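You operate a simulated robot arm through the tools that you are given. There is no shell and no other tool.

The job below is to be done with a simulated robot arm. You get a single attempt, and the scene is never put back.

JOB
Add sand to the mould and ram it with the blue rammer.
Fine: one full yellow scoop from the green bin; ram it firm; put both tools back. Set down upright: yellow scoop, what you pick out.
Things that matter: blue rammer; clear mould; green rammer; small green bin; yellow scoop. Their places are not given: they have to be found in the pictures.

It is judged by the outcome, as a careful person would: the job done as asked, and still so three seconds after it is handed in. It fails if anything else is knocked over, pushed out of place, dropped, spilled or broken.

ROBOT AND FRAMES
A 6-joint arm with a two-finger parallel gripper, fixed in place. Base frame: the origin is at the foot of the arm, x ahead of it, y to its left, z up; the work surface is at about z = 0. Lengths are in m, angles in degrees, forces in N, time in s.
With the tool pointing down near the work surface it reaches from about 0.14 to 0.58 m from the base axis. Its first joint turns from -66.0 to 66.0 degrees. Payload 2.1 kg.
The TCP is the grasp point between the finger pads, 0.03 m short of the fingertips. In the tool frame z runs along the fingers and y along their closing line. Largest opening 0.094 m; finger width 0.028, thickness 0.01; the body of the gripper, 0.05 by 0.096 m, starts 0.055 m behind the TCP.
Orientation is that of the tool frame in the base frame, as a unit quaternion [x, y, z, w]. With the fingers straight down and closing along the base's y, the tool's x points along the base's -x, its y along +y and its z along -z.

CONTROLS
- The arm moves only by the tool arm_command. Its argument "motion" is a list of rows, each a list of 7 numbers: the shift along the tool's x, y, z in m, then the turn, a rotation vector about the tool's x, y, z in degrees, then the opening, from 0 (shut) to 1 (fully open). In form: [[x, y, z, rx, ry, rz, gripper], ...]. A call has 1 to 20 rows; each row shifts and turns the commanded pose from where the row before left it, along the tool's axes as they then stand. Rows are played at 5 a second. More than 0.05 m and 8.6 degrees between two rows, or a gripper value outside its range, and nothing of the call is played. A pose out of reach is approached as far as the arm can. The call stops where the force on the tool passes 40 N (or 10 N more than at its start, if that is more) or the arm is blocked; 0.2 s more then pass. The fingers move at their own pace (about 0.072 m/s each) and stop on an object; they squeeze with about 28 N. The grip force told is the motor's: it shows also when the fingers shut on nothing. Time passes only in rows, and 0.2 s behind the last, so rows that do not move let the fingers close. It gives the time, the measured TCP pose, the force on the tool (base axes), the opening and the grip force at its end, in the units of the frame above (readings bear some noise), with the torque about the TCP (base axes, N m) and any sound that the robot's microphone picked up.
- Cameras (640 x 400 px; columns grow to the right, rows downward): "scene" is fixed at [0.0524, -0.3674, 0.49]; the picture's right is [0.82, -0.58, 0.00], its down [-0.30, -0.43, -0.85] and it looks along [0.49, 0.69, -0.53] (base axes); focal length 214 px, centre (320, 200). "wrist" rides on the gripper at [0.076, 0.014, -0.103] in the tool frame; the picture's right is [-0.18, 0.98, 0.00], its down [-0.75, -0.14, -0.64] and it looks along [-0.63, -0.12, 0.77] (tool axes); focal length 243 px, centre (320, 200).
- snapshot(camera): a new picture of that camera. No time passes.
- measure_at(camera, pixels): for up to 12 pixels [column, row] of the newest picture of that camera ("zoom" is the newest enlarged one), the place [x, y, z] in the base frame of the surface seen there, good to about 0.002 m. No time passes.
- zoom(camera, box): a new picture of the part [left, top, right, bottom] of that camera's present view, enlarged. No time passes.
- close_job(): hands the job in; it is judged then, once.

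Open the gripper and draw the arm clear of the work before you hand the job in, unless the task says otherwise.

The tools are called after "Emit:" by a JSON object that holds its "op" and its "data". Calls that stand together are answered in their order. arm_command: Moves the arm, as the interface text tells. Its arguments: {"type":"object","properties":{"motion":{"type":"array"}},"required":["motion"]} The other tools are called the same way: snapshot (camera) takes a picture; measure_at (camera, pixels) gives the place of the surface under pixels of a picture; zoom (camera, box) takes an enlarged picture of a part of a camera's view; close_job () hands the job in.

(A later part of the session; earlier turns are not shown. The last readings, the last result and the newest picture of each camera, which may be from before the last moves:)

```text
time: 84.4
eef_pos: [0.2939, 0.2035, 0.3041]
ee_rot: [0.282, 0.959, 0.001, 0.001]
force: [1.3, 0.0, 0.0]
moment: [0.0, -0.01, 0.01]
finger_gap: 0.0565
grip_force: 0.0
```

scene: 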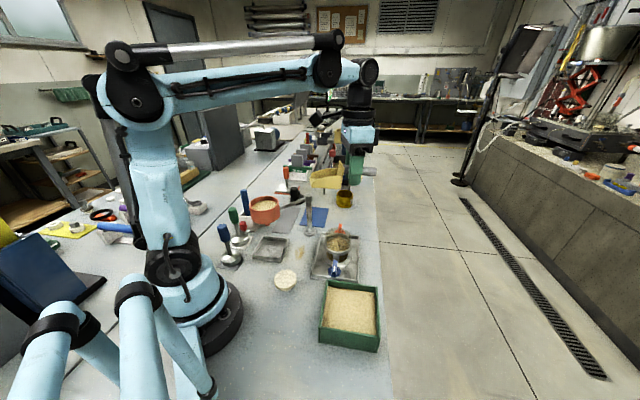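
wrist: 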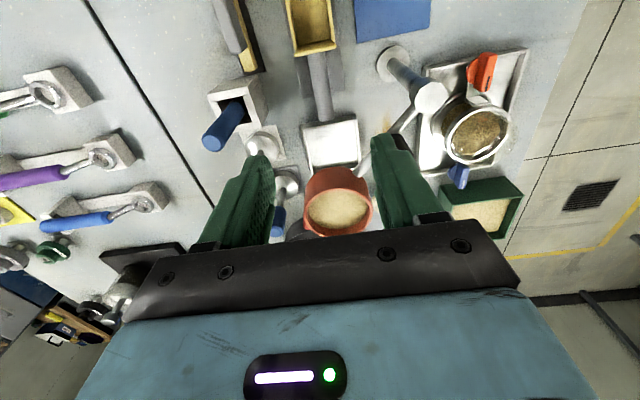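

Now I move above the blue rammer at z≈0.30 and look.

Emit:
{"op": "arm_command", "data": {"motion": [[0.0269, -0.0302, 0, 0, 0, 0, 0.6], [0.0269, -0.0302, 0, 0, 0, 0, 0.6], [0.0269, -0.0302, 0, 0, 0, 0, 0.6], [0.0269, -0.0302, 0, 0, 0, 0, 0.6], [0.0269, -0.0302, 0, 0, 0, 0, 0.6], [0, 0, 0, 0, 0, 0, 0.6]]}}

Emit:
{"op": "snapshot", "data": {"camera": "wrist"}}

Emit:
{"op": "snapshot", "data": {"camera": "scene"}}

```text
time: 85.8
eef_pos: [0.0996, 0.1495, 0.3048]
ee_rot: [0.283, 0.959, 0.0, 0.001]
force: [0.5, -0.2, -0.1]
moment: [0.03, -0.01, -0.02]
finger_gap: 0.0562
grip_force: 0.3
```

```text
taken
```

wrist: 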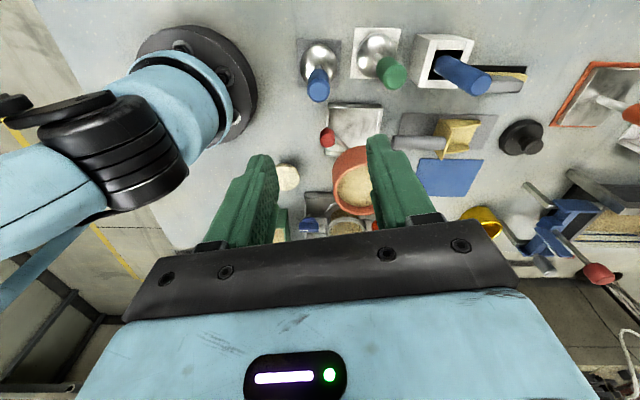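

```text
taken
```

scene: 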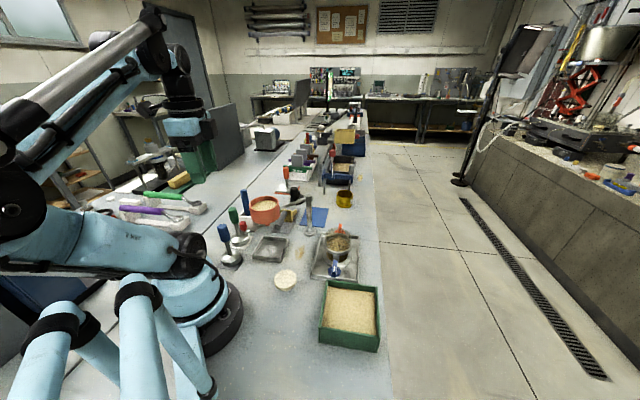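

The blue rammer is at (318,75) in the wrist view. I zoom and measure its cap top and foot to align.

Emit:
{"op": "zoom", "data": {"camera": "wrist", "box": [280, 25, 420, 115]}}

Emit:
{"op": "measure_at", "data": {"camera": "zoom", "pixels": [[172, 305], [172, 320], [150, 300], [198, 300], [170, 280], [165, 210], [180, 60], [105, 130], [255, 130], [180, 165], [170, 335], [175, 250]]}}

```text
4.44 times, centred on (350, 70) of wrist
```

zoom: 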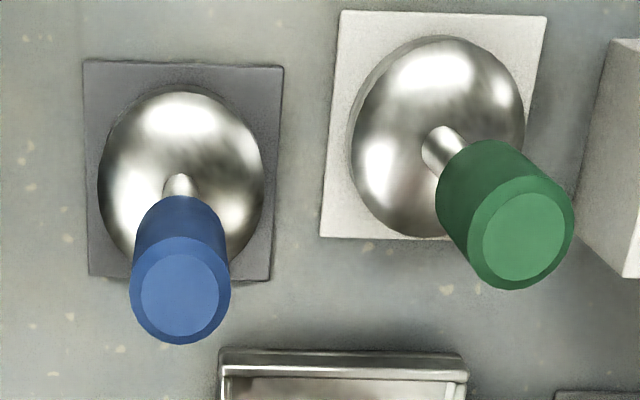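

```text
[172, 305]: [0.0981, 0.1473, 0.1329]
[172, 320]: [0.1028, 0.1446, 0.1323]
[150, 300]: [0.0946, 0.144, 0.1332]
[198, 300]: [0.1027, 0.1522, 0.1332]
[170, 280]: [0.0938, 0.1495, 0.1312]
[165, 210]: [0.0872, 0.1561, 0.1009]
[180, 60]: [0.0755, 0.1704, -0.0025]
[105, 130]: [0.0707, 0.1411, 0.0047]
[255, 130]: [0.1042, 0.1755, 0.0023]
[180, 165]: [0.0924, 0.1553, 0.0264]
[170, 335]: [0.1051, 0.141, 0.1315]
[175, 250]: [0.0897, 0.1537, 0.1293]
```

The cap centre is at (0.098,0.150). To keep the box on the gripper's back away from the bowl I rotate 20° back, then centre and descend to just above the cap.

Emit:
{"op": "arm_command", "data": {"motion": [[0.001, -0.0006, 0, 0, 0, 6.7, 0.6], [0, 0, 0, 0, 0, 6.7, 0.6], [0, 0, 0, 0, 0, 6.6, 0.6], [0, 0, 0.04, 0, 0, 0, 0.6], [0, 0, 0.04, 0, 0, 0, 0.6], [0, 0, 0.04, 0, 0, 0, 0.6], [0, 0, 0, 0, 0, 0, 0.6]]}}

Emit:
{"op": "snapshot", "data": {"camera": "wrist"}}

Emit:
{"op": "zoom", "data": {"camera": "scene", "box": [180, 130, 290, 270]}}

```text
time: 87.4
eef_pos: [0.0981, 0.1501, 0.1849]
ee_rot: [0.446, 0.895, 0.0, 0.002]
force: [-0.4, -0.3, 0.1]
moment: [0.01, -0.01, 0.0]
finger_gap: 0.0563
grip_force: 0.1
```

```text
taken
```

wrist: 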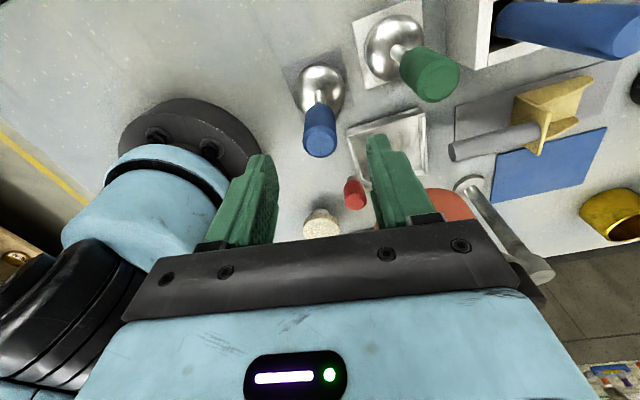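

```text
2.86 times, centred on (235, 200) of scene
```

zoom: 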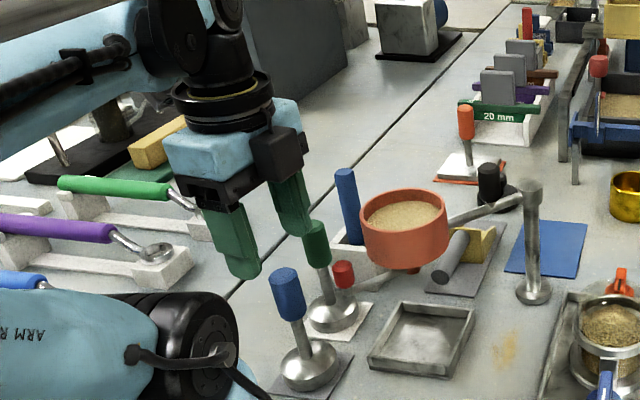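

The rammer's cap lies midway between the fingers. I descend to z≈0.11 around the cap.

Emit:
{"op": "arm_command", "data": {"motion": [[0, 0, 0.025, 0, 0, 0, 0.6], [0, 0, 0.025, 0, 0, 0, 0.6], [0, 0, 0.015, 0, 0, 0, 0.6], [0, 0, 0.01, 0, 0, 0, 0.6], [0, 0, 0, 0, 0, 0, 0.6]]}}

Emit:
{"op": "snapshot", "data": {"camera": "wrist"}}

Emit:
{"op": "zoom", "data": {"camera": "scene", "box": [190, 160, 290, 270]}}

```text
time: 88.6
eef_pos: [0.0994, 0.1476, 0.1092]
ee_rot: [0.446, 0.895, -0.001, 0.002]
force: [0.3, 0.3, -0.9]
moment: [0.02, -0.04, -0.01]
finger_gap: 0.0563
grip_force: 0.0
```

```text
taken
```

wrist: 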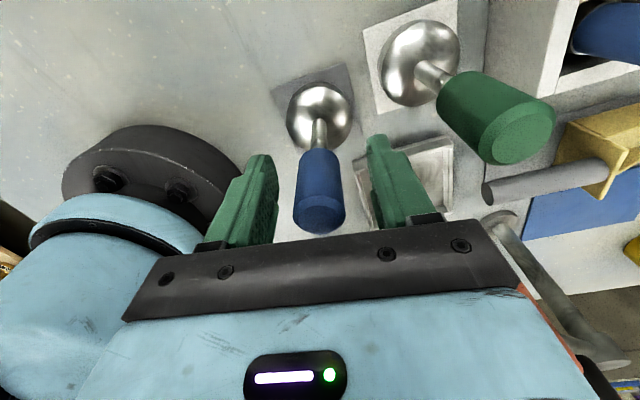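

```text
3.64 times, centred on (240, 215) of scene
```

zoom: 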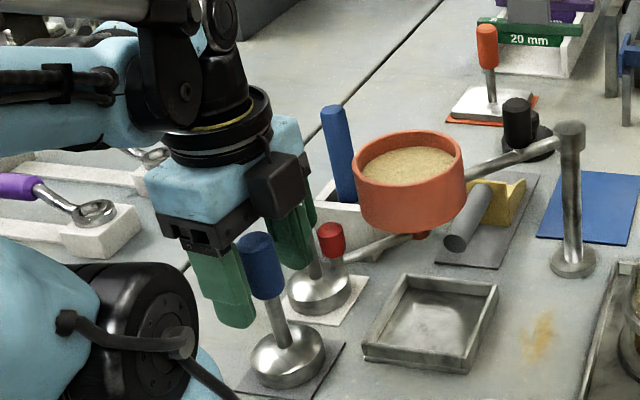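

The cap is between the fingers. I close the gripper on it.

Emit:
{"op": "arm_command", "data": {"motion": [[0, 0, 0, 0, 0, 0, 0.3], [0, 0, 0, 0, 0, 0, 0], [0, 0, 0, 0, 0, 0, 0], [0, 0, 0, 0, 0, 0, 0]]}}

Emit:
{"op": "snapshot", "data": {"camera": "wrist"}}

```text
time: 89.6
eef_pos: [0.0993, 0.1491, 0.1086]
ee_rot: [0.446, 0.895, 0.001, 0.003]
force: [0.2, 0.3, -0.8]
moment: [0.0, -0.02, -0.01]
finger_gap: 0.0249
grip_force: 28.4
```

```text
taken
```

wrist: 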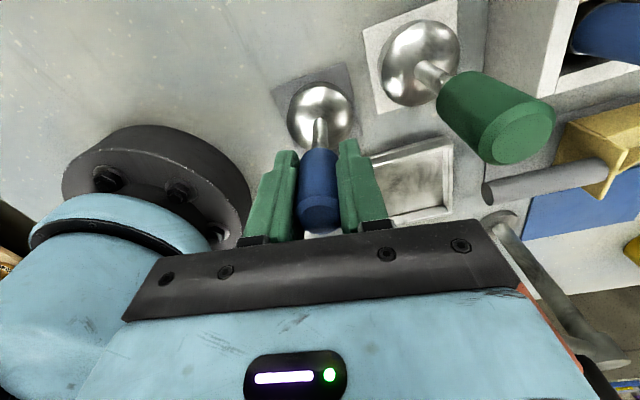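

Gripped (gap 0.025, 28 N) at TCP ≈(0.099,0.149,0.109). I lift straight up, slowly at first, until the foot is above all obstacles.

Emit:
{"op": "arm_command", "data": {"motion": [[0, 0, -0.005, 0, 0, 0, 0], [0, 0, -0.01, 0, 0, 0, 0], [0, 0, -0.02, 0, 0, 0, 0], [0, 0, -0.03, 0, 0, 0, 0], [0, 0, -0.035, 0, 0, 0, 0], [0, 0, -0.035, 0, 0, 0, 0], [0, 0, -0.035, 0, 0, 0, 0], [0, 0, -0.03, 0, 0, 0, 0], [0, 0, -0.02, 0, 0, 0, 0], [0, 0, 0, 0, 0, 0, 0]]}}

Emit:
{"op": "snapshot", "data": {"camera": "wrist"}}

Emit:
{"op": "snapshot", "data": {"camera": "scene"}}

```text
time: 91.8
eef_pos: [0.0991, 0.1488, 0.329]
ee_rot: [0.446, 0.895, 0.0, 0.002]
force: [0.2, 0.7, -3.9]
moment: [0.01, -0.01, -0.04]
finger_gap: 0.0244
grip_force: 28.1
```

```text
taken
```

wrist: 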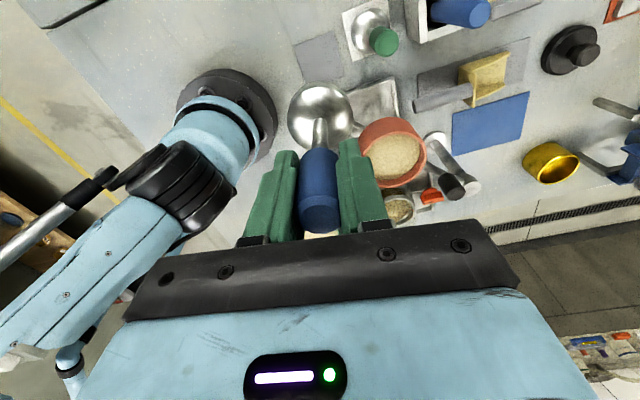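

```text
taken
```

scene: 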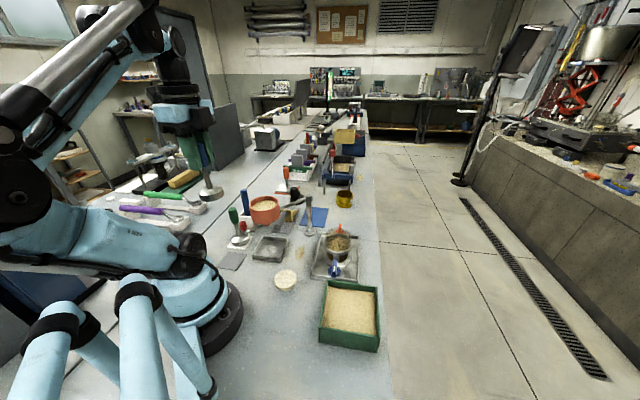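

The rammer hangs straight (3.9 N), foot bottom at z≈0.22. I carry it across to above the mould centre (0.358,-0.0205).

Emit:
{"op": "arm_command", "data": {"motion": [[-0.0162, 0.0058, 0, 0, 0, 0, 0], [-0.0323, 0.01166, 0, 0, 0, 0, 0], [-0.0323, 0.01166, 0, 0, 0, 0, 0], [-0.0323, 0.01166, 0, 0, 0, 0, 0], [-0.0323, 0.01166, 0, 0, 0, 0, 0], [-0.0323, 0.01166, 0, 0, 0, 0, 0], [-0.0323, 0.01166, 0, 0, 0, 0, 0], [-0.0323, 0.01166, 0, 0, 0, 0, 0], [-0.0323, 0.01166, 0, 0, 0, 0, 0], [-0.0162, 0.0058, 0, 0, 0, 0, 0], [0, 0, 0, 0, 0, 0, 0]]}}

Emit:
{"op": "snapshot", "data": {"camera": "wrist"}}

Emit:
{"op": "zoom", "data": {"camera": "scene", "box": [290, 130, 400, 280]}}

```text
time: 94.2
eef_pos: [0.3581, -0.0189, 0.3302]
ee_rot: [0.445, 0.895, 0.0, 0.003]
force: [-0.4, 0.3, -4.0]
moment: [-0.04, 0.02, -0.02]
finger_gap: 0.0243
grip_force: 27.9
```

```text
taken
```

wrist: 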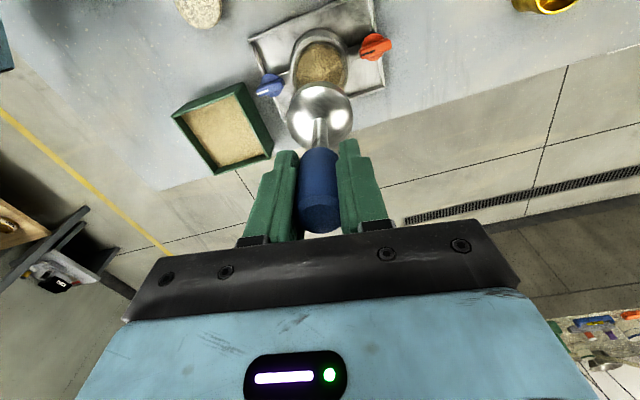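

```text
2.67 times, centred on (345, 205) of scene
```

zoom: 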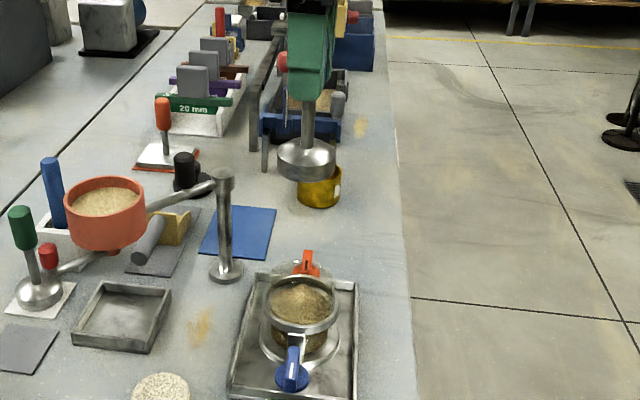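

From here the wrist camera sees the mould ring beside the foot; I zoom to refine the mould centre and the foot's position.

Emit:
{"op": "zoom", "data": {"camera": "wrist", "box": [240, 0, 400, 160]}}

Emit:
{"op": "measure_at", "data": {"camera": "zoom", "pixels": [[320, 75], [240, 150], [400, 150], [310, 130], [300, 160], [350, 180], [320, 100], [255, 110], [390, 110], [225, 200], [420, 200], [320, 85]]}}

```text
2.50 times, centred on (320, 80) of wrist
```

zoom: 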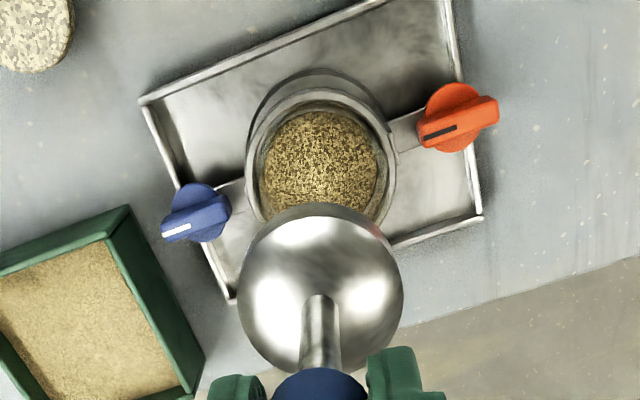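

```text
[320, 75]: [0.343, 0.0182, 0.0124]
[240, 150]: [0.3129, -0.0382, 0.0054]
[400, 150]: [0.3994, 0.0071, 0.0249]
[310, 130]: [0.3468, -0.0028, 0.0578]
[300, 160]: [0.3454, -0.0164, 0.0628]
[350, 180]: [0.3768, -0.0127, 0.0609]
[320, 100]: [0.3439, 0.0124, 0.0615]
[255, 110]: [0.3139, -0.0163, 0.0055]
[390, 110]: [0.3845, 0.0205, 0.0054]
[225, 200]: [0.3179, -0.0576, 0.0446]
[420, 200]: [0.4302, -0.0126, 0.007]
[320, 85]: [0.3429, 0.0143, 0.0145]
```

The ring's centre computes to ≈(0.3585,-0.021), matching the TCP; foot radius ≈0.0275 vs. mould inner radius ≈0.032. I lower until the foot is ~1 cm above the rim.

Emit:
{"op": "arm_command", "data": {"motion": [[0, 0, 0.03, 0, 0, 0, 0], [0, 0, 0.03, 0, 0, 0, 0], [0, 0, 0.03, 0, 0, 0, 0], [0, 0, 0.025, 0, 0, 0, 0], [0, 0, 0.01, 0, 0, 0, 0], [0, 0, 0, 0, 0, 0, 0]]}}

Emit:
{"op": "snapshot", "data": {"camera": "wrist"}}

Emit:
{"op": "zoom", "data": {"camera": "scene", "box": [305, 190, 375, 270]}}

Emit:
{"op": "zoom", "data": {"camera": "wrist", "box": [250, 30, 390, 160]}}

```text
time: 95.6
eef_pos: [0.3571, -0.0185, 0.2055]
ee_rot: [0.446, 0.895, 0.0, 0.002]
force: [0.6, -1.0, -4.9]
moment: [0.02, -0.03, 0.01]
finger_gap: 0.0243
grip_force: 28.0
```

```text
taken
```

wrist: 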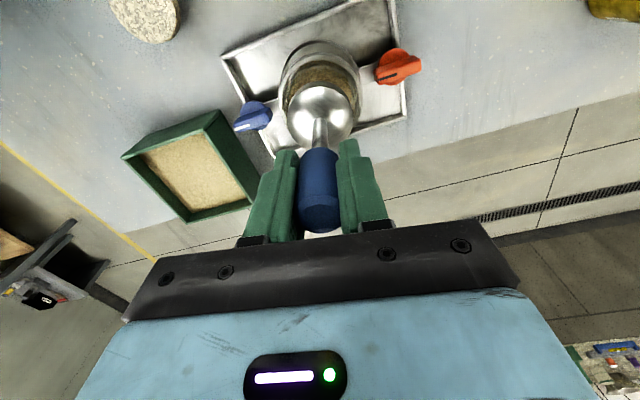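

```text
5.00 times, centred on (340, 230) of scene
```

zoom: 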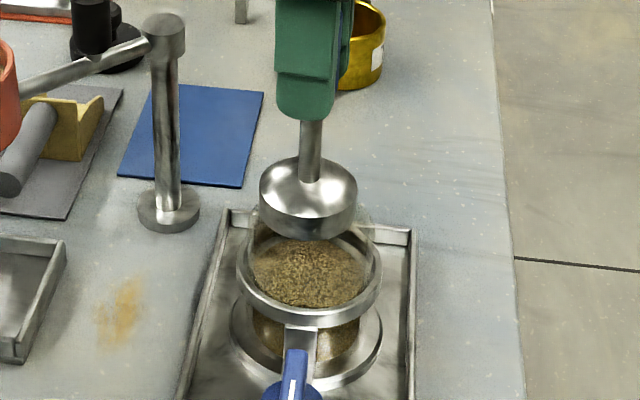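

```text
3.08 times, centred on (320, 95) of wrist
```

zoom: 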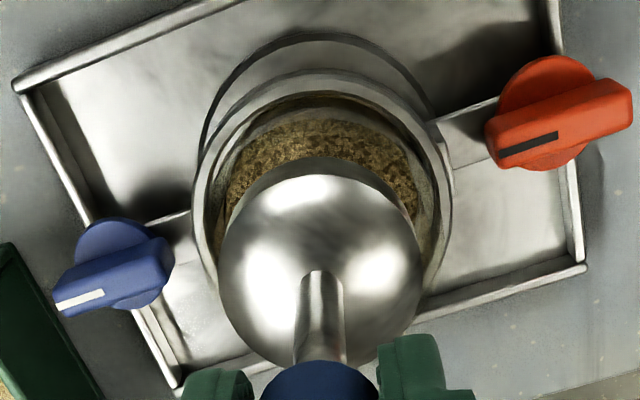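

The foot is centred over the mould in both views. I check the foot's bottom height with a measurement before entering.

Emit:
{"op": "zoom", "data": {"camera": "scene", "box": [305, 190, 375, 270]}}

Emit:
{"op": "measure_at", "data": {"camera": "zoom", "pixels": [[308, 236], [265, 205], [353, 205], [308, 215], [265, 185], [355, 185], [308, 170], [312, 290], [300, 265], [330, 270], [308, 305], [310, 180]]}}

```text
5.00 times, centred on (340, 230) of scene
```

zoom: 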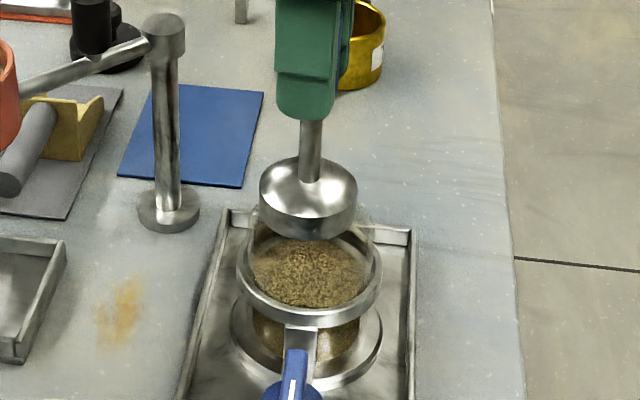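

```text
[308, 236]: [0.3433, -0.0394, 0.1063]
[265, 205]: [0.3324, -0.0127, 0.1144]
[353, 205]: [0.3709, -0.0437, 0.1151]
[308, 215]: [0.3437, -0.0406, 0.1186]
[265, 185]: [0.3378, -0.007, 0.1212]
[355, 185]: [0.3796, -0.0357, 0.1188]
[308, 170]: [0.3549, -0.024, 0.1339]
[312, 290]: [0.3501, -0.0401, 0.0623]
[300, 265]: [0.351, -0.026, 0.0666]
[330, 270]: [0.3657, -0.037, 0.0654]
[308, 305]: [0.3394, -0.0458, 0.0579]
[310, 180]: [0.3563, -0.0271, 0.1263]
```

Foot bottom is ~0.10. I nudge 1.5 mm toward the measured centre and lower gently past the rim (0.087) to just above the heap.

Emit:
{"op": "arm_command", "data": {"motion": [[-0.0015, -0.0005, 0, 0, 0, 0, 0], [0, 0, 0.006, 0, 0, 0, 0], [0, 0, 0.006, 0, 0, 0, 0], [0, 0, 0.006, 0, 0, 0, 0], [0, 0, 0.005, 0, 0, 0, 0], [0, 0, 0, 0, 0, 0, 0]]}}

Emit:
{"op": "snapshot", "data": {"camera": "wrist"}}

Emit:
{"op": "zoom", "data": {"camera": "wrist", "box": [250, 30, 390, 160]}}

Emit:
{"op": "zoom", "data": {"camera": "scene", "box": [305, 190, 375, 270]}}

```text
time: 97.0
eef_pos: [0.3591, -0.0198, 0.183]
ee_rot: [0.445, 0.895, 0.001, 0.002]
force: [0.2, 0.4, -4.9]
moment: [-0.02, 0.01, 0.03]
finger_gap: 0.0242
grip_force: 27.7
```

```text
taken
```

wrist: 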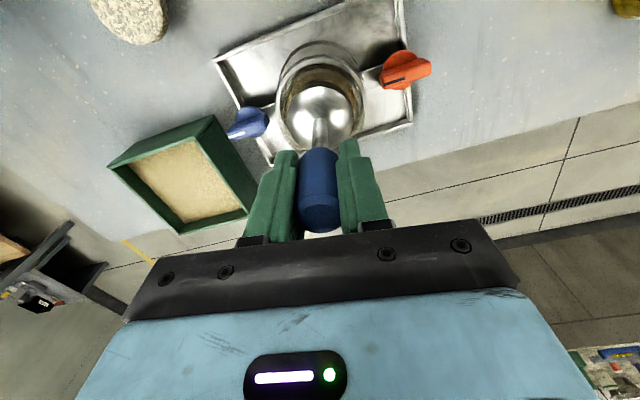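

```text
3.08 times, centred on (320, 95) of wrist
```

zoom: 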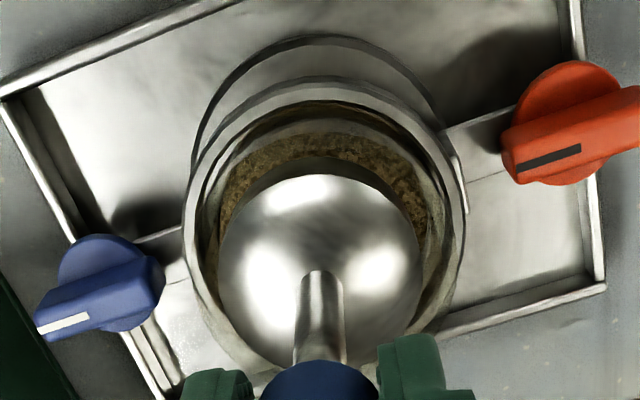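

```text
5.00 times, centred on (340, 230) of scene
```

zoom: 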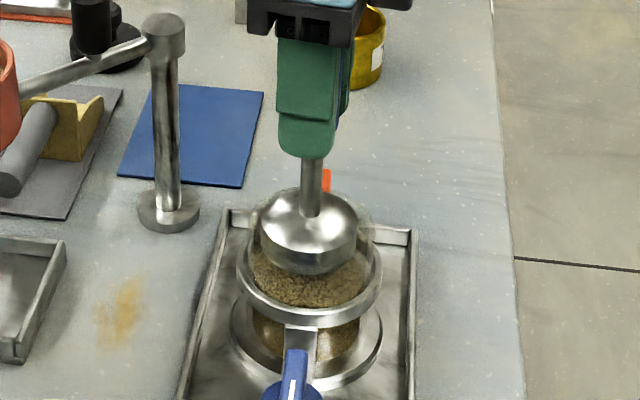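

The foot is inside the clear wall with clearance all round, no contact. I press down slowly onto the heap.

Emit:
{"op": "arm_command", "data": {"motion": [[0, 0, 0.002, 0, 0, 0, 0], [0, 0, 0.002, 0, 0, 0, 0], [0, 0, 0.002, 0, 0, 0, 0], [0, 0, 0.002, 0, 0, 0, 0], [0, 0, 0.002, 0, 0, 0, 0], [0, 0, 0, 0, 0, 0, 0]]}}

```text
time: 98.4
eef_pos: [0.3585, -0.0204, 0.1727]
ee_rot: [0.446, 0.895, 0.001, 0.001]
force: [-0.2, 0.2, -3.6]
moment: [-0.01, 0.04, 0.01]
finger_gap: 0.0245
grip_force: 28.3
```

No contact yet at foot z≈0.067; I continue down in 1.5 mm steps.

Emit:
{"op": "arm_command", "data": {"motion": [[0, 0, 0.0015, 0, 0, 0, 0], [0, 0, 0.0015, 0, 0, 0, 0], [0, 0, 0.0015, 0, 0, 0, 0], [0, 0, 0.0015, 0, 0, 0, 0], [0, 0, 0.0015, 0, 0, 0, 0], [0, 0, 0, 0, 0, 0, 0]]}}

Emit:
{"op": "zoom", "data": {"camera": "scene", "box": [315, 210, 365, 265]}}

```text
time: 99.8
eef_pos: [0.3591, -0.0203, 0.1652]
ee_rot: [0.445, 0.895, -0.001, 0.002]
force: [0.0, -0.5, 4.7]
moment: [-0.11, 0.19, -0.01]
finger_gap: 0.0244
grip_force: 27.8
```

```text
7.27 times, centred on (340, 238) of scene
```

zoom: 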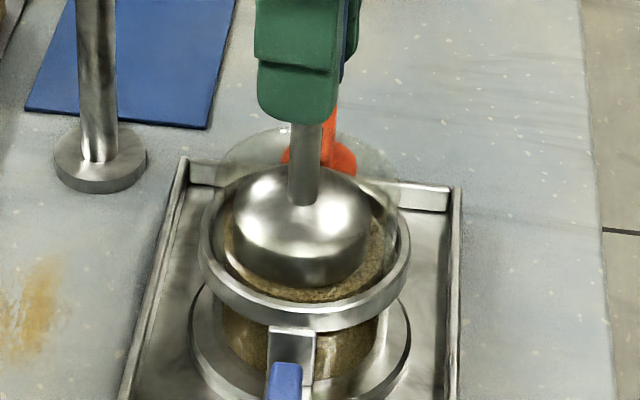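

Contact made (~9 N on the sand). I press on gradually toward a firm load, watching the force.

Emit:
{"op": "arm_command", "data": {"motion": [[0, 0, 0.001, 0, 0, 0, 0], [0, 0, 0.001, 0, 0, 0, 0], [0, 0, 0, 0, 0, 0, 0]]}}

Emit:
{"op": "arm_command", "data": {"motion": [[0, 0, 0.001, 0, 0, 0, 0], [0, 0, 0, 0, 0, 0, 0]]}}

```text
time: 100.6
eef_pos: [0.359, -0.0206, 0.1637]
ee_rot: [0.446, 0.895, 0.001, 0.001]
force: [-0.9, 3.9, 15.2]
moment: [-0.01, 0.3, -0.06]
finger_gap: 0.0241
grip_force: 27.7
```

```text
time: 101.2
eef_pos: [0.3595, -0.0194, 0.1616]
ee_rot: [0.446, 0.895, -0.001, 0.002]
force: [-1.2, 4.1, 35.1]
moment: [-0.29, 0.38, -0.08]
finger_gap: 0.0245
grip_force: 28.1
```

Net 35 N on the sand. I hold the load for a second to let it pack, then read again.

Emit:
{"op": "arm_command", "data": {"motion": [[0, 0, 0, 0, 0, 0, 0], [0, 0, 0, 0, 0, 0, 0], [0, 0, 0, 0, 0, 0, 0], [0, 0, 0, 0, 0, 0, 0], [0, 0, 0, 0, 0, 0, 0]]}}

Emit:
{"op": "zoom", "data": {"camera": "scene", "box": [315, 200, 365, 265]}}

Emit:
{"op": "snapshot", "data": {"camera": "wrist"}}

Emit:
{"op": "zoom", "data": {"camera": "wrist", "box": [250, 40, 390, 250]}}

```text
time: 102.4
eef_pos: [0.3581, -0.0199, 0.1626]
ee_rot: [0.445, 0.895, 0.001, 0.002]
force: [1.4, 2.9, 33.7]
moment: [-0.34, 0.38, -0.05]
finger_gap: 0.0244
grip_force: 28.1
```

```text
6.15 times, centred on (340, 232) of scene
```

zoom: 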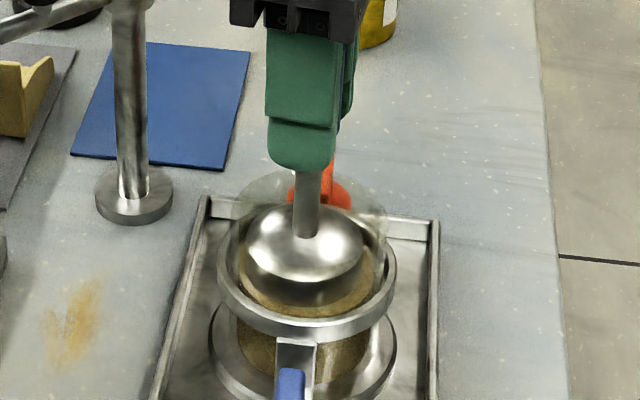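

```text
taken
```

wrist: 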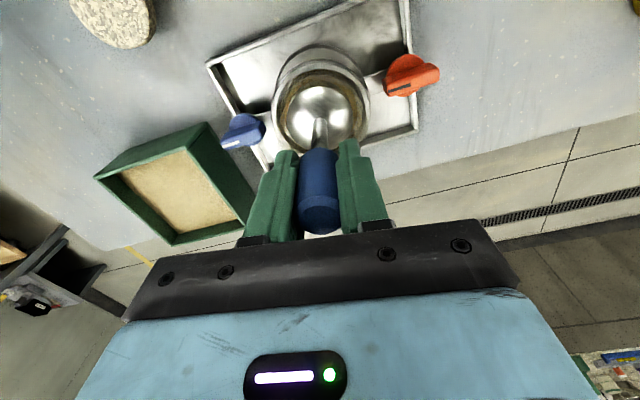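

```text
1.90 times, centred on (320, 145) of wrist
```

zoom: 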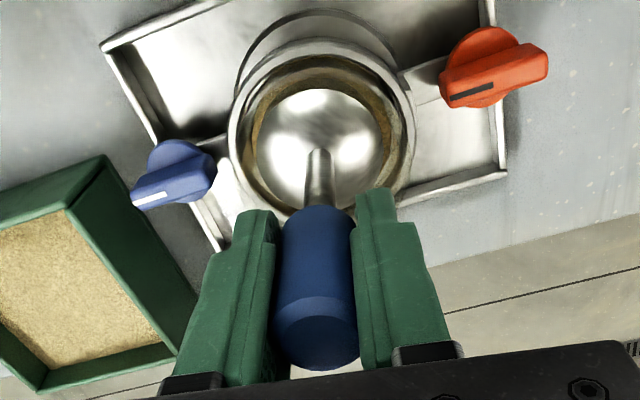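

The sand is flattened under the foot and the load holds at ~34 N. I lift a few millimetres and ram again a few times.

Emit:
{"op": "arm_command", "data": {"motion": [[0, 0, -0.004, 0, 0, 0, 0], [0, 0, -0.004, 0, 0, 0, 0], [0.001, 0.001, 0, 0, 0, 0, 0], [0, 0, 0.003, 0, 0, 0, 0], [0, 0, 0.003, 0, 0, 0, 0], [0, 0, 0.0015, 0, 0, 0, 0], [0, 0, 0.001, 0, 0, 0, 0], [0, 0, 0, 0, 0, 0, 0]]}}

```text
time: 104.2
eef_pos: [0.3585, -0.0182, 0.1633]
ee_rot: [0.445, 0.895, 0.0, 0.001]
force: [-3.7, 5.2, 34.4]
moment: [-0.22, 0.27, -0.16]
finger_gap: 0.0244
grip_force: 27.9
```

Second stroke also reaches 34 N. A third stroke with the opposite small offset, pressing until near the limit.

Emit:
{"op": "arm_command", "data": {"motion": [[0, 0, -0.004, 0, 0, 0, 0], [0, 0, -0.004, 0, 0, 0, 0], [-0.0015, -0.002, 0, 0, 0, 0, 0], [0, 0, 0.003, 0, 0, 0, 0], [0, 0, 0.003, 0, 0, 0, 0], [0, 0, 0.0015, 0, 0, 0, 0], [0, 0, 0.001, 0, 0, 0, 0], [0, 0, 0.0005, 0, 0, 0, 0], [0, 0, 0, 0, 0, 0, 0]]}}

Emit:
{"op": "zoom", "data": {"camera": "scene", "box": [315, 200, 365, 265]}}

```text
time: 106.2
eef_pos: [0.3575, -0.0223, 0.1614]
ee_rot: [0.446, 0.895, 0.0, 0.002]
force: [-2.3, -0.1, 34.7]
moment: [-0.18, 0.3, -0.16]
finger_gap: 0.0246
grip_force: 28.1
```

```text
6.15 times, centred on (340, 232) of scene
```

zoom: 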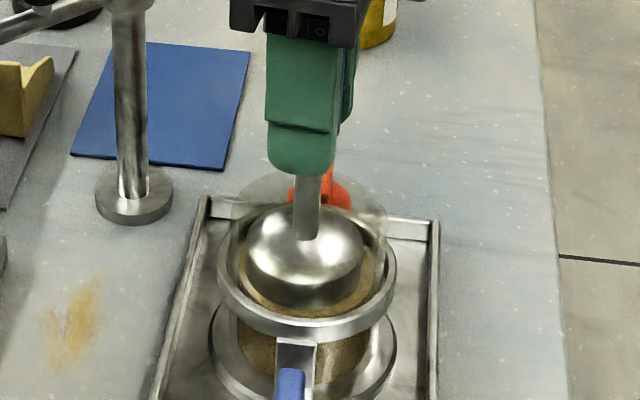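

All strokes reach a firm ~35 N. I lift the foot clear of the mould to inspect the sand surface.

Emit:
{"op": "arm_command", "data": {"motion": [[0.0005, 0.001, -0.003, 0, 0, 0, 0], [0, 0, -0.01, 0, 0, 0, 0], [0, 0, -0.015, 0, 0, 0, 0], [0, 0, -0.02, 0, 0, 0, 0], [0, 0, -0.02, 0, 0, 0, 0], [0, 0, -0.02, 0, 0, 0, 0], [0, 0, -0.03, 0, 0, 0, 0], [0, 0, -0.03, 0, 0, 0, 0], [0, 0, 0, 0, 0, 0, 0]]}}

Emit:
{"op": "snapshot", "data": {"camera": "wrist"}}

Emit:
{"op": "zoom", "data": {"camera": "wrist", "box": [260, 0, 400, 110]}}

Emit:
{"op": "zoom", "data": {"camera": "scene", "box": [315, 215, 365, 265]}}

Emit:
{"op": "measure_at", "data": {"camera": "zoom", "pixels": [[300, 180], [260, 200], [340, 200], [300, 220], [300, 250], [300, 160], [250, 230], [350, 230], [300, 280], [370, 190], [230, 210], [320, 200]]}}

```text
time: 108.2
eef_pos: [0.3587, -0.0187, 0.3092]
ee_rot: [0.446, 0.895, 0.0, 0.002]
force: [0.2, -0.2, -4.0]
moment: [0.0, -0.02, 0.0]
finger_gap: 0.0241
grip_force: 27.9
```

```text
taken
```

wrist: 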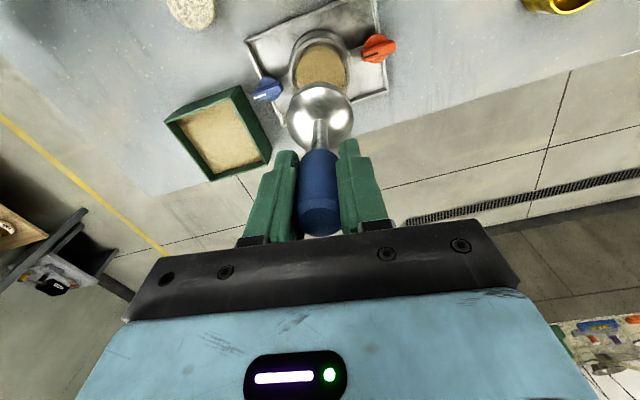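

```text
3.64 times, centred on (330, 55) of wrist
```

zoom: 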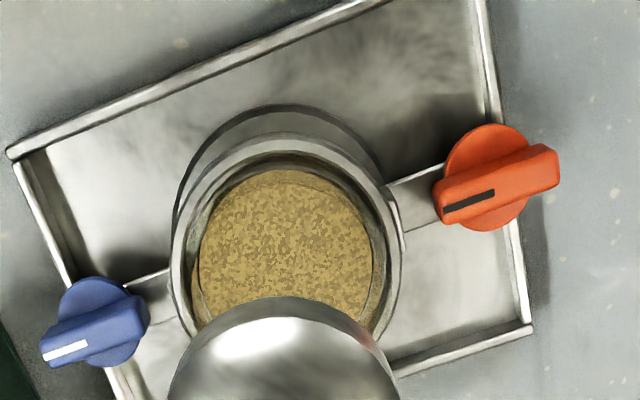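

```text
8.00 times, centred on (340, 240) of scene
```

zoom: 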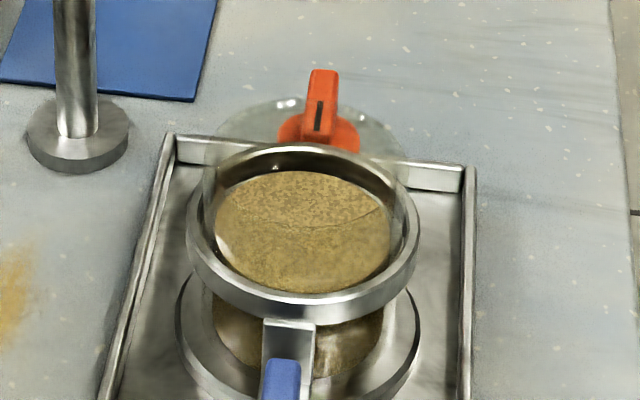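

```text
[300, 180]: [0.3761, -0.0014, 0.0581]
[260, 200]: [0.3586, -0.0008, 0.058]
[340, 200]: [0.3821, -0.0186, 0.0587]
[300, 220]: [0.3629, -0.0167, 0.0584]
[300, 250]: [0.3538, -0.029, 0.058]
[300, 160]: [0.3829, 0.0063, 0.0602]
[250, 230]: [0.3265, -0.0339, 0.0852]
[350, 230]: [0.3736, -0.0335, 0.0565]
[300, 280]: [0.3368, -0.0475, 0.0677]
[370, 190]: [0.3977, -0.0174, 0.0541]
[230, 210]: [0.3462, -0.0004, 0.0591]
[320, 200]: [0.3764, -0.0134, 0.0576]
```

The sand surface is now flat at z≈0.058 and smooth, tray clean. To make sure it is firm I give it a few more rams in the same place.

Emit:
{"op": "arm_command", "data": {"motion": [[0, 0, 0.03, 0, 0, 0, 0], [0, 0, 0.03, 0, 0, 0, 0], [0, 0, 0.03, 0, 0, 0, 0], [0, 0, 0.02, 0, 0, 0, 0], [0, 0, 0.015, 0, 0, 0, 0], [0, 0, 0.01, 0, 0, 0, 0], [0, 0, 0.005, 0, 0, 0, 0], [0, 0, 0.003, 0, 0, 0, 0], [0, 0, 0.002, 0, 0, 0, 0], [0, 0, 0.001, 0, 0, 0, 0], [0, 0, 0.001, 0, 0, 0, 0], [0, 0, 0, 0, 0, 0, 0]]}}

```text
time: 110.8
eef_pos: [0.3595, -0.0216, 0.1624]
ee_rot: [0.446, 0.895, 0.0, 0.002]
force: [0.1, -0.8, -4.1]
moment: [0.03, 0.01, -0.01]
finger_gap: 0.0241
grip_force: 28.3
```

No contact yet at the previous depth, so the sand has packed further. I press on in 1 mm steps.

Emit:
{"op": "arm_command", "data": {"motion": [[0, 0, 0.001, 0, 0, 0, 0], [0, 0, 0.001, 0, 0, 0, 0], [0, 0, 0.001, 0, 0, 0, 0], [0, 0, 0.001, 0, 0, 0, 0], [0, 0, 0, 0, 0, 0, 0]]}}

```text
time: 112.0
eef_pos: [0.359, -0.0209, 0.1587]
ee_rot: [0.445, 0.895, 0.001, 0.002]
force: [0.0, 0.5, 36.3]
moment: [-0.14, 0.27, -0.17]
finger_gap: 0.0244
grip_force: 28.5
```

36 N at z=0.1587 — about 3 mm deeper than before. I repeat the strokes until the depth no longer changes.

Emit:
{"op": "arm_command", "data": {"motion": [[0, 0, 0, 0, 0, 0, 0], [0, 0, -0.005, 0, 0, 0, 0], [0, 0, -0.005, 0, 0, 0, 0], [0, 0, 0.005, 0, 0, 0, 0], [0, 0, 0.003, 0, 0, 0, 0], [0, 0, 0.002, 0, 0, 0, 0], [0, 0, 0, 0, 0, 0, 0]]}}

Emit:
{"op": "arm_command", "data": {"motion": [[0, 0, 0.0005, 0, 0, 0, 0], [0, 0, 0, 0, 0, 0, 0], [0, 0, -0.005, 0, 0, 0, 0], [0, 0, -0.005, 0, 0, 0, 0], [0, 0, 0.005, 0, 0, 0, 0], [0, 0, 0.003, 0, 0, 0, 0], [0, 0, 0.002, 0, 0, 0, 0], [0, 0, 0, 0, 0, 0, 0]]}}

```text
time: 113.6
eef_pos: [0.359, -0.021, 0.1572]
ee_rot: [0.445, 0.895, 0.0, 0.001]
force: [-2.5, 2.1, 24.3]
moment: [-0.29, 0.22, -0.11]
finger_gap: 0.0241
grip_force: 28.3
```

```text
time: 115.4
eef_pos: [0.3584, -0.0201, 0.1575]
ee_rot: [0.445, 0.895, 0.0, 0.001]
force: [-0.6, 0.6, 17.0]
moment: [-0.29, 0.23, -0.03]
finger_gap: 0.0245
grip_force: 27.8
```

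The load at equal depth drops from 36 to 17 N, so each stroke still packs it (or the cap creeps in the grip). I check the cap's seat in the grip and continue.

Emit:
{"op": "arm_command", "data": {"motion": [[0, 0, 0.001, 0, 0, 0, 0], [0, 0, 0.0005, 0, 0, 0, 0], [0, 0, 0, 0, 0, 0, 0]]}}

Emit:
{"op": "snapshot", "data": {"camera": "wrist"}}

Emit:
{"op": "zoom", "data": {"camera": "scene", "box": [315, 190, 365, 265]}}

```text
time: 116.2
eef_pos: [0.3581, -0.0201, 0.1556]
ee_rot: [0.446, 0.895, 0.0, 0.002]
force: [-5.4, 0.9, 34.6]
moment: [-0.21, 0.32, -0.17]
finger_gap: 0.0244
grip_force: 27.8
```

```text
taken
```

wrist: 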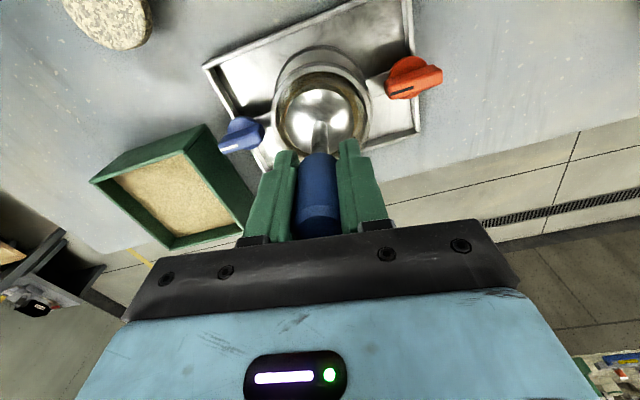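

```text
5.33 times, centred on (340, 228) of scene
```

zoom: 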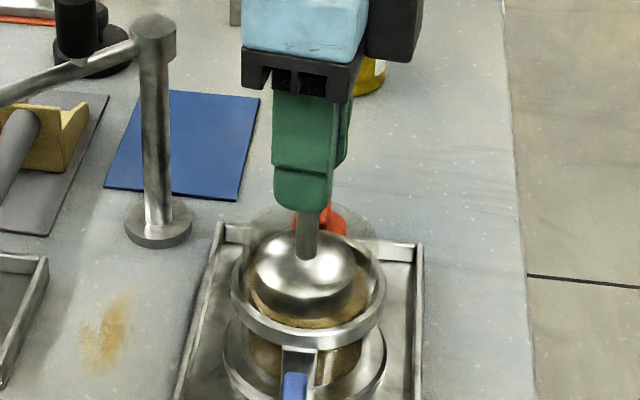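

The visible shaft is ~7 mm shorter than before, so the cap has crept up in the grip: the sand itself no longer yields at ~35 N. I lift out and verify the sand level.

Emit:
{"op": "arm_command", "data": {"motion": [[0, 0, -0.003, 0, 0, 0, 0], [0, 0, -0.01, 0, 0, 0, 0], [0, 0, -0.015, 0, 0, 0, 0], [0, 0, -0.02, 0, 0, 0, 0], [0, 0, -0.025, 0, 0, 0, 0], [0, 0, -0.03, 0, 0, 0, 0], [0, 0, -0.035, 0, 0, 0, 0], [0, 0, -0.035, 0, 0, 0, 0], [0, 0, 0, 0, 0, 0, 0]]}}

Emit:
{"op": "snapshot", "data": {"camera": "wrist"}}

Emit:
{"op": "zoom", "data": {"camera": "wrist", "box": [260, 0, 400, 110]}}

Emit:
{"op": "zoom", "data": {"camera": "scene", "box": [315, 215, 365, 265]}}

Emit:
{"op": "measure_at", "data": {"camera": "zoom", "pixels": [[300, 180], [260, 200], [340, 200], [300, 220], [300, 250], [300, 160], [250, 230], [350, 230], [300, 280], [370, 190], [230, 210], [320, 200]]}}

```text
time: 118.2
eef_pos: [0.3567, -0.0211, 0.3289]
ee_rot: [0.446, 0.895, 0.001, 0.002]
force: [0.3, 0.4, -4.2]
moment: [0.02, 0.02, -0.01]
finger_gap: 0.0244
grip_force: 27.8
```

```text
taken
```

wrist: 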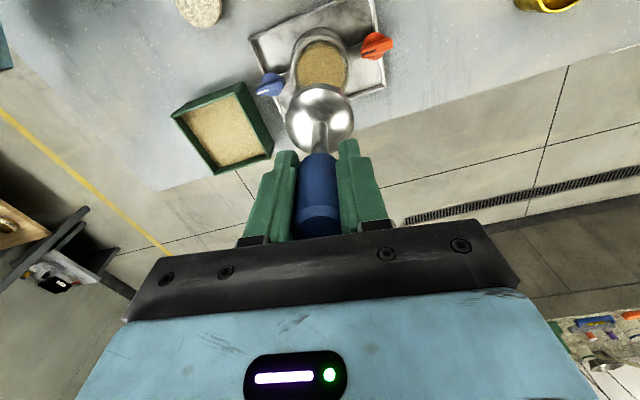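

```text
3.64 times, centred on (330, 55) of wrist
```

zoom: 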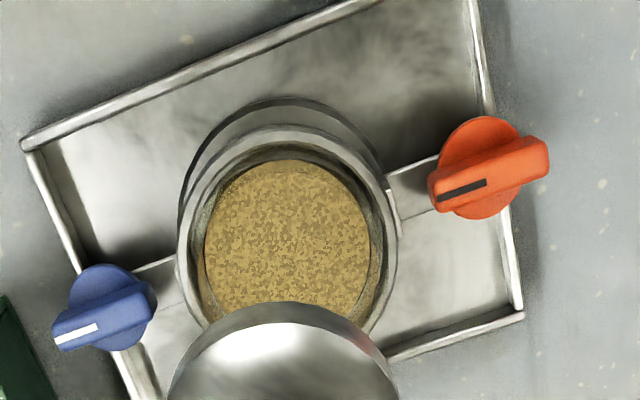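

```text
8.00 times, centred on (340, 240) of scene
```

zoom: 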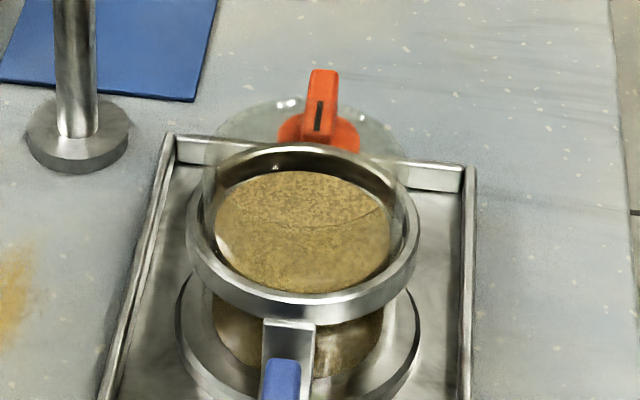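

```text
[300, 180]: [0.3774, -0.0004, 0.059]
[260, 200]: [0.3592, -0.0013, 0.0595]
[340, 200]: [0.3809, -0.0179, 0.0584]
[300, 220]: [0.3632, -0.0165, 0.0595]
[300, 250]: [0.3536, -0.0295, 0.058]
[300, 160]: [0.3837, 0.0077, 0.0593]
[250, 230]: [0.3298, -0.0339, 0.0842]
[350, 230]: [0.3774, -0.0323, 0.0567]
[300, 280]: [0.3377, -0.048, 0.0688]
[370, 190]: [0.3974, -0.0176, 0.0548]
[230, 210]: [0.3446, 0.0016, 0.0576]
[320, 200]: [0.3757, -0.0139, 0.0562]
```

The sand level is unchanged at z≈0.0585, so it is rammed firm. Before returning the rammer I measure its foot relative to the TCP and check it's upright.

Emit:
{"op": "zoom", "data": {"camera": "scene", "box": [310, 130, 380, 210]}}

Emit:
{"op": "measure_at", "data": {"camera": "zoom", "pixels": [[320, 250], [320, 240], [320, 225], [270, 215], [365, 215], [320, 190], [318, 150], [318, 170], [280, 225], [355, 225], [320, 255], [320, 200]]}}

```text
5.00 times, centred on (345, 170) of scene
```

zoom: 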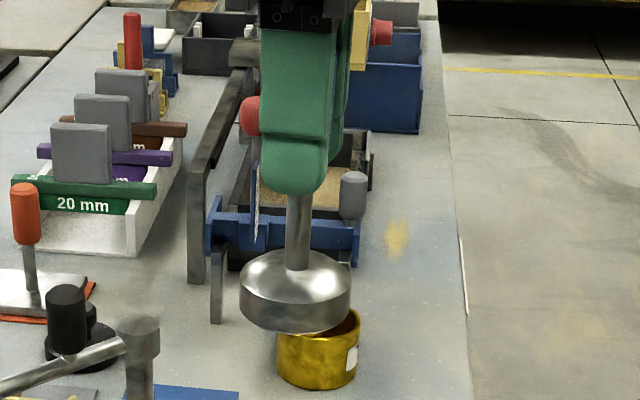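

```text
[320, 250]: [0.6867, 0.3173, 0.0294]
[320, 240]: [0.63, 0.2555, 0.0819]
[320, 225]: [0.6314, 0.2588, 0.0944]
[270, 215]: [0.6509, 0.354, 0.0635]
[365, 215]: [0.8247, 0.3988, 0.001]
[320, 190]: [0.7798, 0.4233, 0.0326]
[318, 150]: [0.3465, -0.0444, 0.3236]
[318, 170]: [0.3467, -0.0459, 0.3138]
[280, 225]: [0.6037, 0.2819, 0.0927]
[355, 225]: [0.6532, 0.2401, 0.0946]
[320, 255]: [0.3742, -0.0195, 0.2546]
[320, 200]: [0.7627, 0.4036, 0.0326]
```

I measure the foot's lower edge in this zoom.

Emit:
{"op": "measure_at", "data": {"camera": "zoom", "pixels": [[295, 329], [260, 320], [335, 320], [244, 300], [347, 300], [295, 310], [298, 260], [302, 200], [300, 230], [295, 325], [246, 285], [346, 285]]}}

```text
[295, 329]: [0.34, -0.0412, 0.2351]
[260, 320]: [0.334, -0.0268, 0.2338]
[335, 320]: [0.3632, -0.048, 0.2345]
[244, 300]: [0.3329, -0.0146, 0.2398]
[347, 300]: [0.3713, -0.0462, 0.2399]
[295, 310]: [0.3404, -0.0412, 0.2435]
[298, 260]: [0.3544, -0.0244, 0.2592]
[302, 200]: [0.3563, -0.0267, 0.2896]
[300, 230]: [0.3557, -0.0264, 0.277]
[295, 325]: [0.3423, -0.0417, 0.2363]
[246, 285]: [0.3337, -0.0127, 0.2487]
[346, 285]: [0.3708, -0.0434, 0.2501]
```

The rammer hangs upright with its foot bottom about 0.10 below the TCP (slid ~5 mm in the grip). I carry it back above its own mat.

Emit:
{"op": "arm_command", "data": {"motion": [[0.0162, -0.0058, 0, 0, 0, 0, 0], [0.0324, -0.0116, 0, 0, 0, 0, 0], [0.0324, -0.0116, 0, 0, 0, 0, 0], [0.0324, -0.0116, 0, 0, 0, 0, 0], [0.0324, -0.0116, 0, 0, 0, 0, 0], [0.0324, -0.0116, 0, 0, 0, 0, 0], [0.0324, -0.0116, 0, 0, 0, 0, 0], [0.0324, -0.0116, 0, 0, 0, 0, 0], [0.0324, -0.0116, 0, 0, 0, 0, 0], [0.016, -0.0058, 0, 0, 0, 0, 0], [0, 0, 0, 0, 0, 0, 0]]}}

Emit:
{"op": "snapshot", "data": {"camera": "wrist"}}

Emit:
{"op": "zoom", "data": {"camera": "wrist", "box": [240, 10, 420, 160]}}

```text
time: 120.6
eef_pos: [0.0971, 0.1482, 0.3272]
ee_rot: [0.445, 0.896, -0.001, 0.003]
force: [0.1, 0.4, -3.1]
moment: [0.02, 0.0, -0.02]
finger_gap: 0.0243
grip_force: 28.3
```

```text
taken
```

wrist: 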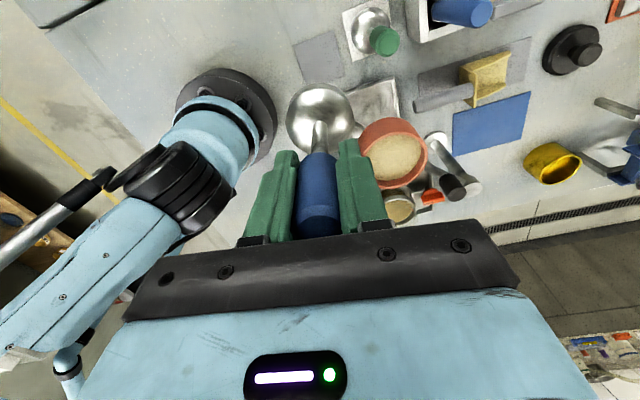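

```text
2.67 times, centred on (330, 85) of wrist
```

zoom: 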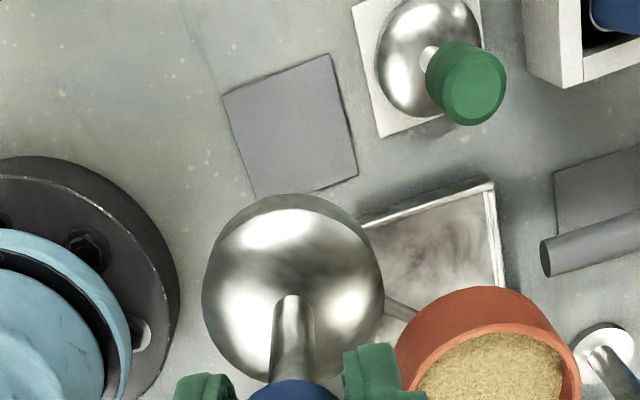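

The empty mat is visible at zoom (290,125). I measure its corners to centre the foot on it.

Emit:
{"op": "measure_at", "data": {"camera": "zoom", "pixels": [[226, 97], [328, 57], [354, 173], [258, 196], [290, 125], [275, 80], [240, 145], [343, 115], [305, 183], [218, 95], [332, 50], [360, 178]]}}

Emit:
{"op": "arm_command", "data": {"motion": [[0, 0, 0, 0, 0, 0, 0], [0, 0, 0, 0, 0, 0, 0]]}}

```text
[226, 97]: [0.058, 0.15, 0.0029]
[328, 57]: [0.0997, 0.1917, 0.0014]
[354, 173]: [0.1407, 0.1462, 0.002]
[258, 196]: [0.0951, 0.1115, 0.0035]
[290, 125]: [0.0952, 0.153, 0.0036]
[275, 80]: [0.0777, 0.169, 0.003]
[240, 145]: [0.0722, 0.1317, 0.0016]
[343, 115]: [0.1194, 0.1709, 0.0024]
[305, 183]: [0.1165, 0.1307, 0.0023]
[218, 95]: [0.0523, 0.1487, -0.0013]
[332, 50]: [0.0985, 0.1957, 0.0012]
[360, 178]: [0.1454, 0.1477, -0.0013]
```

```text
time: 121.2
eef_pos: [0.0986, 0.1471, 0.3266]
ee_rot: [0.446, 0.895, -0.001, 0.003]
force: [0.1, 0.3, -3.8]
moment: [0.01, -0.04, 0.01]
finger_gap: 0.0242
grip_force: 27.6
```

Mat centre is ≈(0.099,0.149). I shift ~1.5 mm and descend to about 1 cm above seating.

Emit:
{"op": "arm_command", "data": {"motion": [[0.0004, 0.0015, 0.02, 0, 0, 0, 0], [0, 0, 0.035, 0, 0, 0, 0], [0, 0, 0.035, 0, 0, 0, 0], [0, 0, 0.035, 0, 0, 0, 0], [0, 0, 0.035, 0, 0, 0, 0], [0, 0, 0.03, 0, 0, 0, 0], [0, 0, 0.015, 0, 0, 0, 0], [0, 0, 0.007, 0, 0, 0, 0], [0, 0, 0, 0, 0, 0, 0]]}}

Emit:
{"op": "zoom", "data": {"camera": "scene", "box": [195, 190, 275, 280]}}

Emit:
{"op": "snapshot", "data": {"camera": "wrist"}}

```text
time: 123.2
eef_pos: [0.0997, 0.1499, 0.1153]
ee_rot: [0.446, 0.895, 0.0, 0.001]
force: [0.2, 1.0, -4.0]
moment: [0.01, -0.04, 0.02]
finger_gap: 0.0243
grip_force: 27.9
```

```text
4.44 times, centred on (235, 235) of scene
```

zoom: 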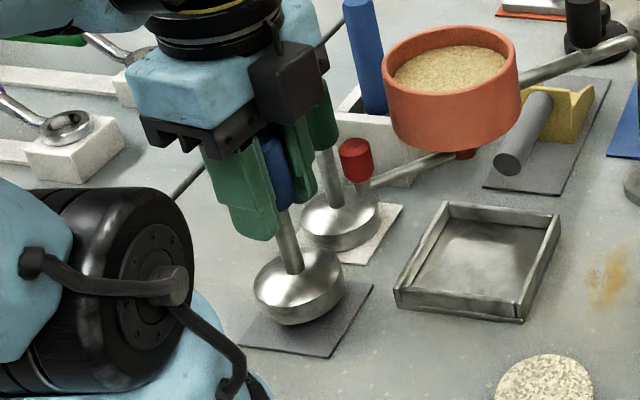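

```text
taken
```

wrist: 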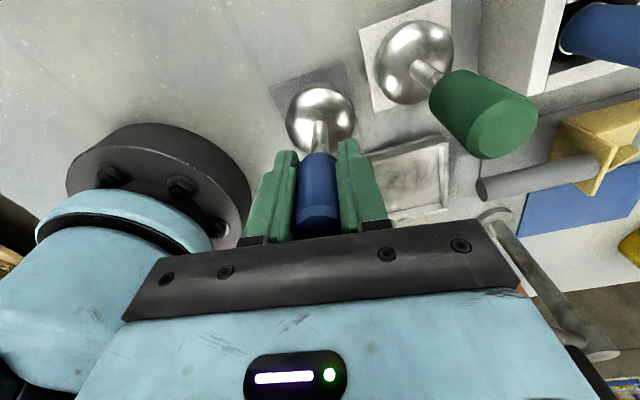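

The foot is just above its mat, centred. I lower slowly until it touches.

Emit:
{"op": "arm_command", "data": {"motion": [[0, 0, 0.002, 0, 0, 0, 0], [0, 0, 0.002, 0, 0, 0, 0], [0, 0, 0.0015, 0, 0, 0, 0], [0, 0, 0.0015, 0, 0, 0, 0], [0, 0, 0, 0, 0, 0, 0]]}}

Emit:
{"op": "arm_command", "data": {"motion": [[0, 0, 0.001, 0, 0, 0, 0], [0, 0, 0.001, 0, 0, 0, 0], [0, 0, 0, 0, 0, 0, 0]]}}

```text
time: 124.4
eef_pos: [0.1008, 0.1494, 0.1081]
ee_rot: [0.446, 0.895, 0.0, 0.002]
force: [-0.3, 0.4, -4.3]
moment: [0.01, 0.01, 0.01]
finger_gap: 0.0242
grip_force: 27.5
```

```text
time: 125.2
eef_pos: [0.1011, 0.1505, 0.1068]
ee_rot: [0.446, 0.895, 0.0, 0.002]
force: [-0.5, 1.4, -3.5]
moment: [-0.02, 0.02, 0.0]
finger_gap: 0.0242
grip_force: 27.6
```

Still free at z=0.107; readings suggest I'm ~1.5 mm beyond centre, so I shift back and keep lowering.

Emit:
{"op": "arm_command", "data": {"motion": [[0.0002, -0.0013, 0, 0, 0, 0, 0], [0, 0, 0.001, 0, 0, 0, 0], [0, 0, 0.001, 0, 0, 0, 0], [0, 0, 0, 0, 0, 0, 0]]}}

Emit:
{"op": "arm_command", "data": {"motion": [[0, 0, 0.001, 0, 0, 0, 0], [0, 0, 0, 0, 0, 0, 0]]}}

```text
time: 126.2
eef_pos: [0.0994, 0.1486, 0.1038]
ee_rot: [0.445, 0.896, 0.0, 0.002]
force: [-0.1, 0.5, -3.8]
moment: [0.0, 0.01, 0.02]
finger_gap: 0.0241
grip_force: 27.8
```

```text
time: 126.8
eef_pos: [0.0989, 0.149, 0.1025]
ee_rot: [0.445, 0.896, 0.001, 0.002]
force: [0.7, 1.0, -4.1]
moment: [-0.02, -0.02, 0.02]
finger_gap: 0.0242
grip_force: 28.3
```

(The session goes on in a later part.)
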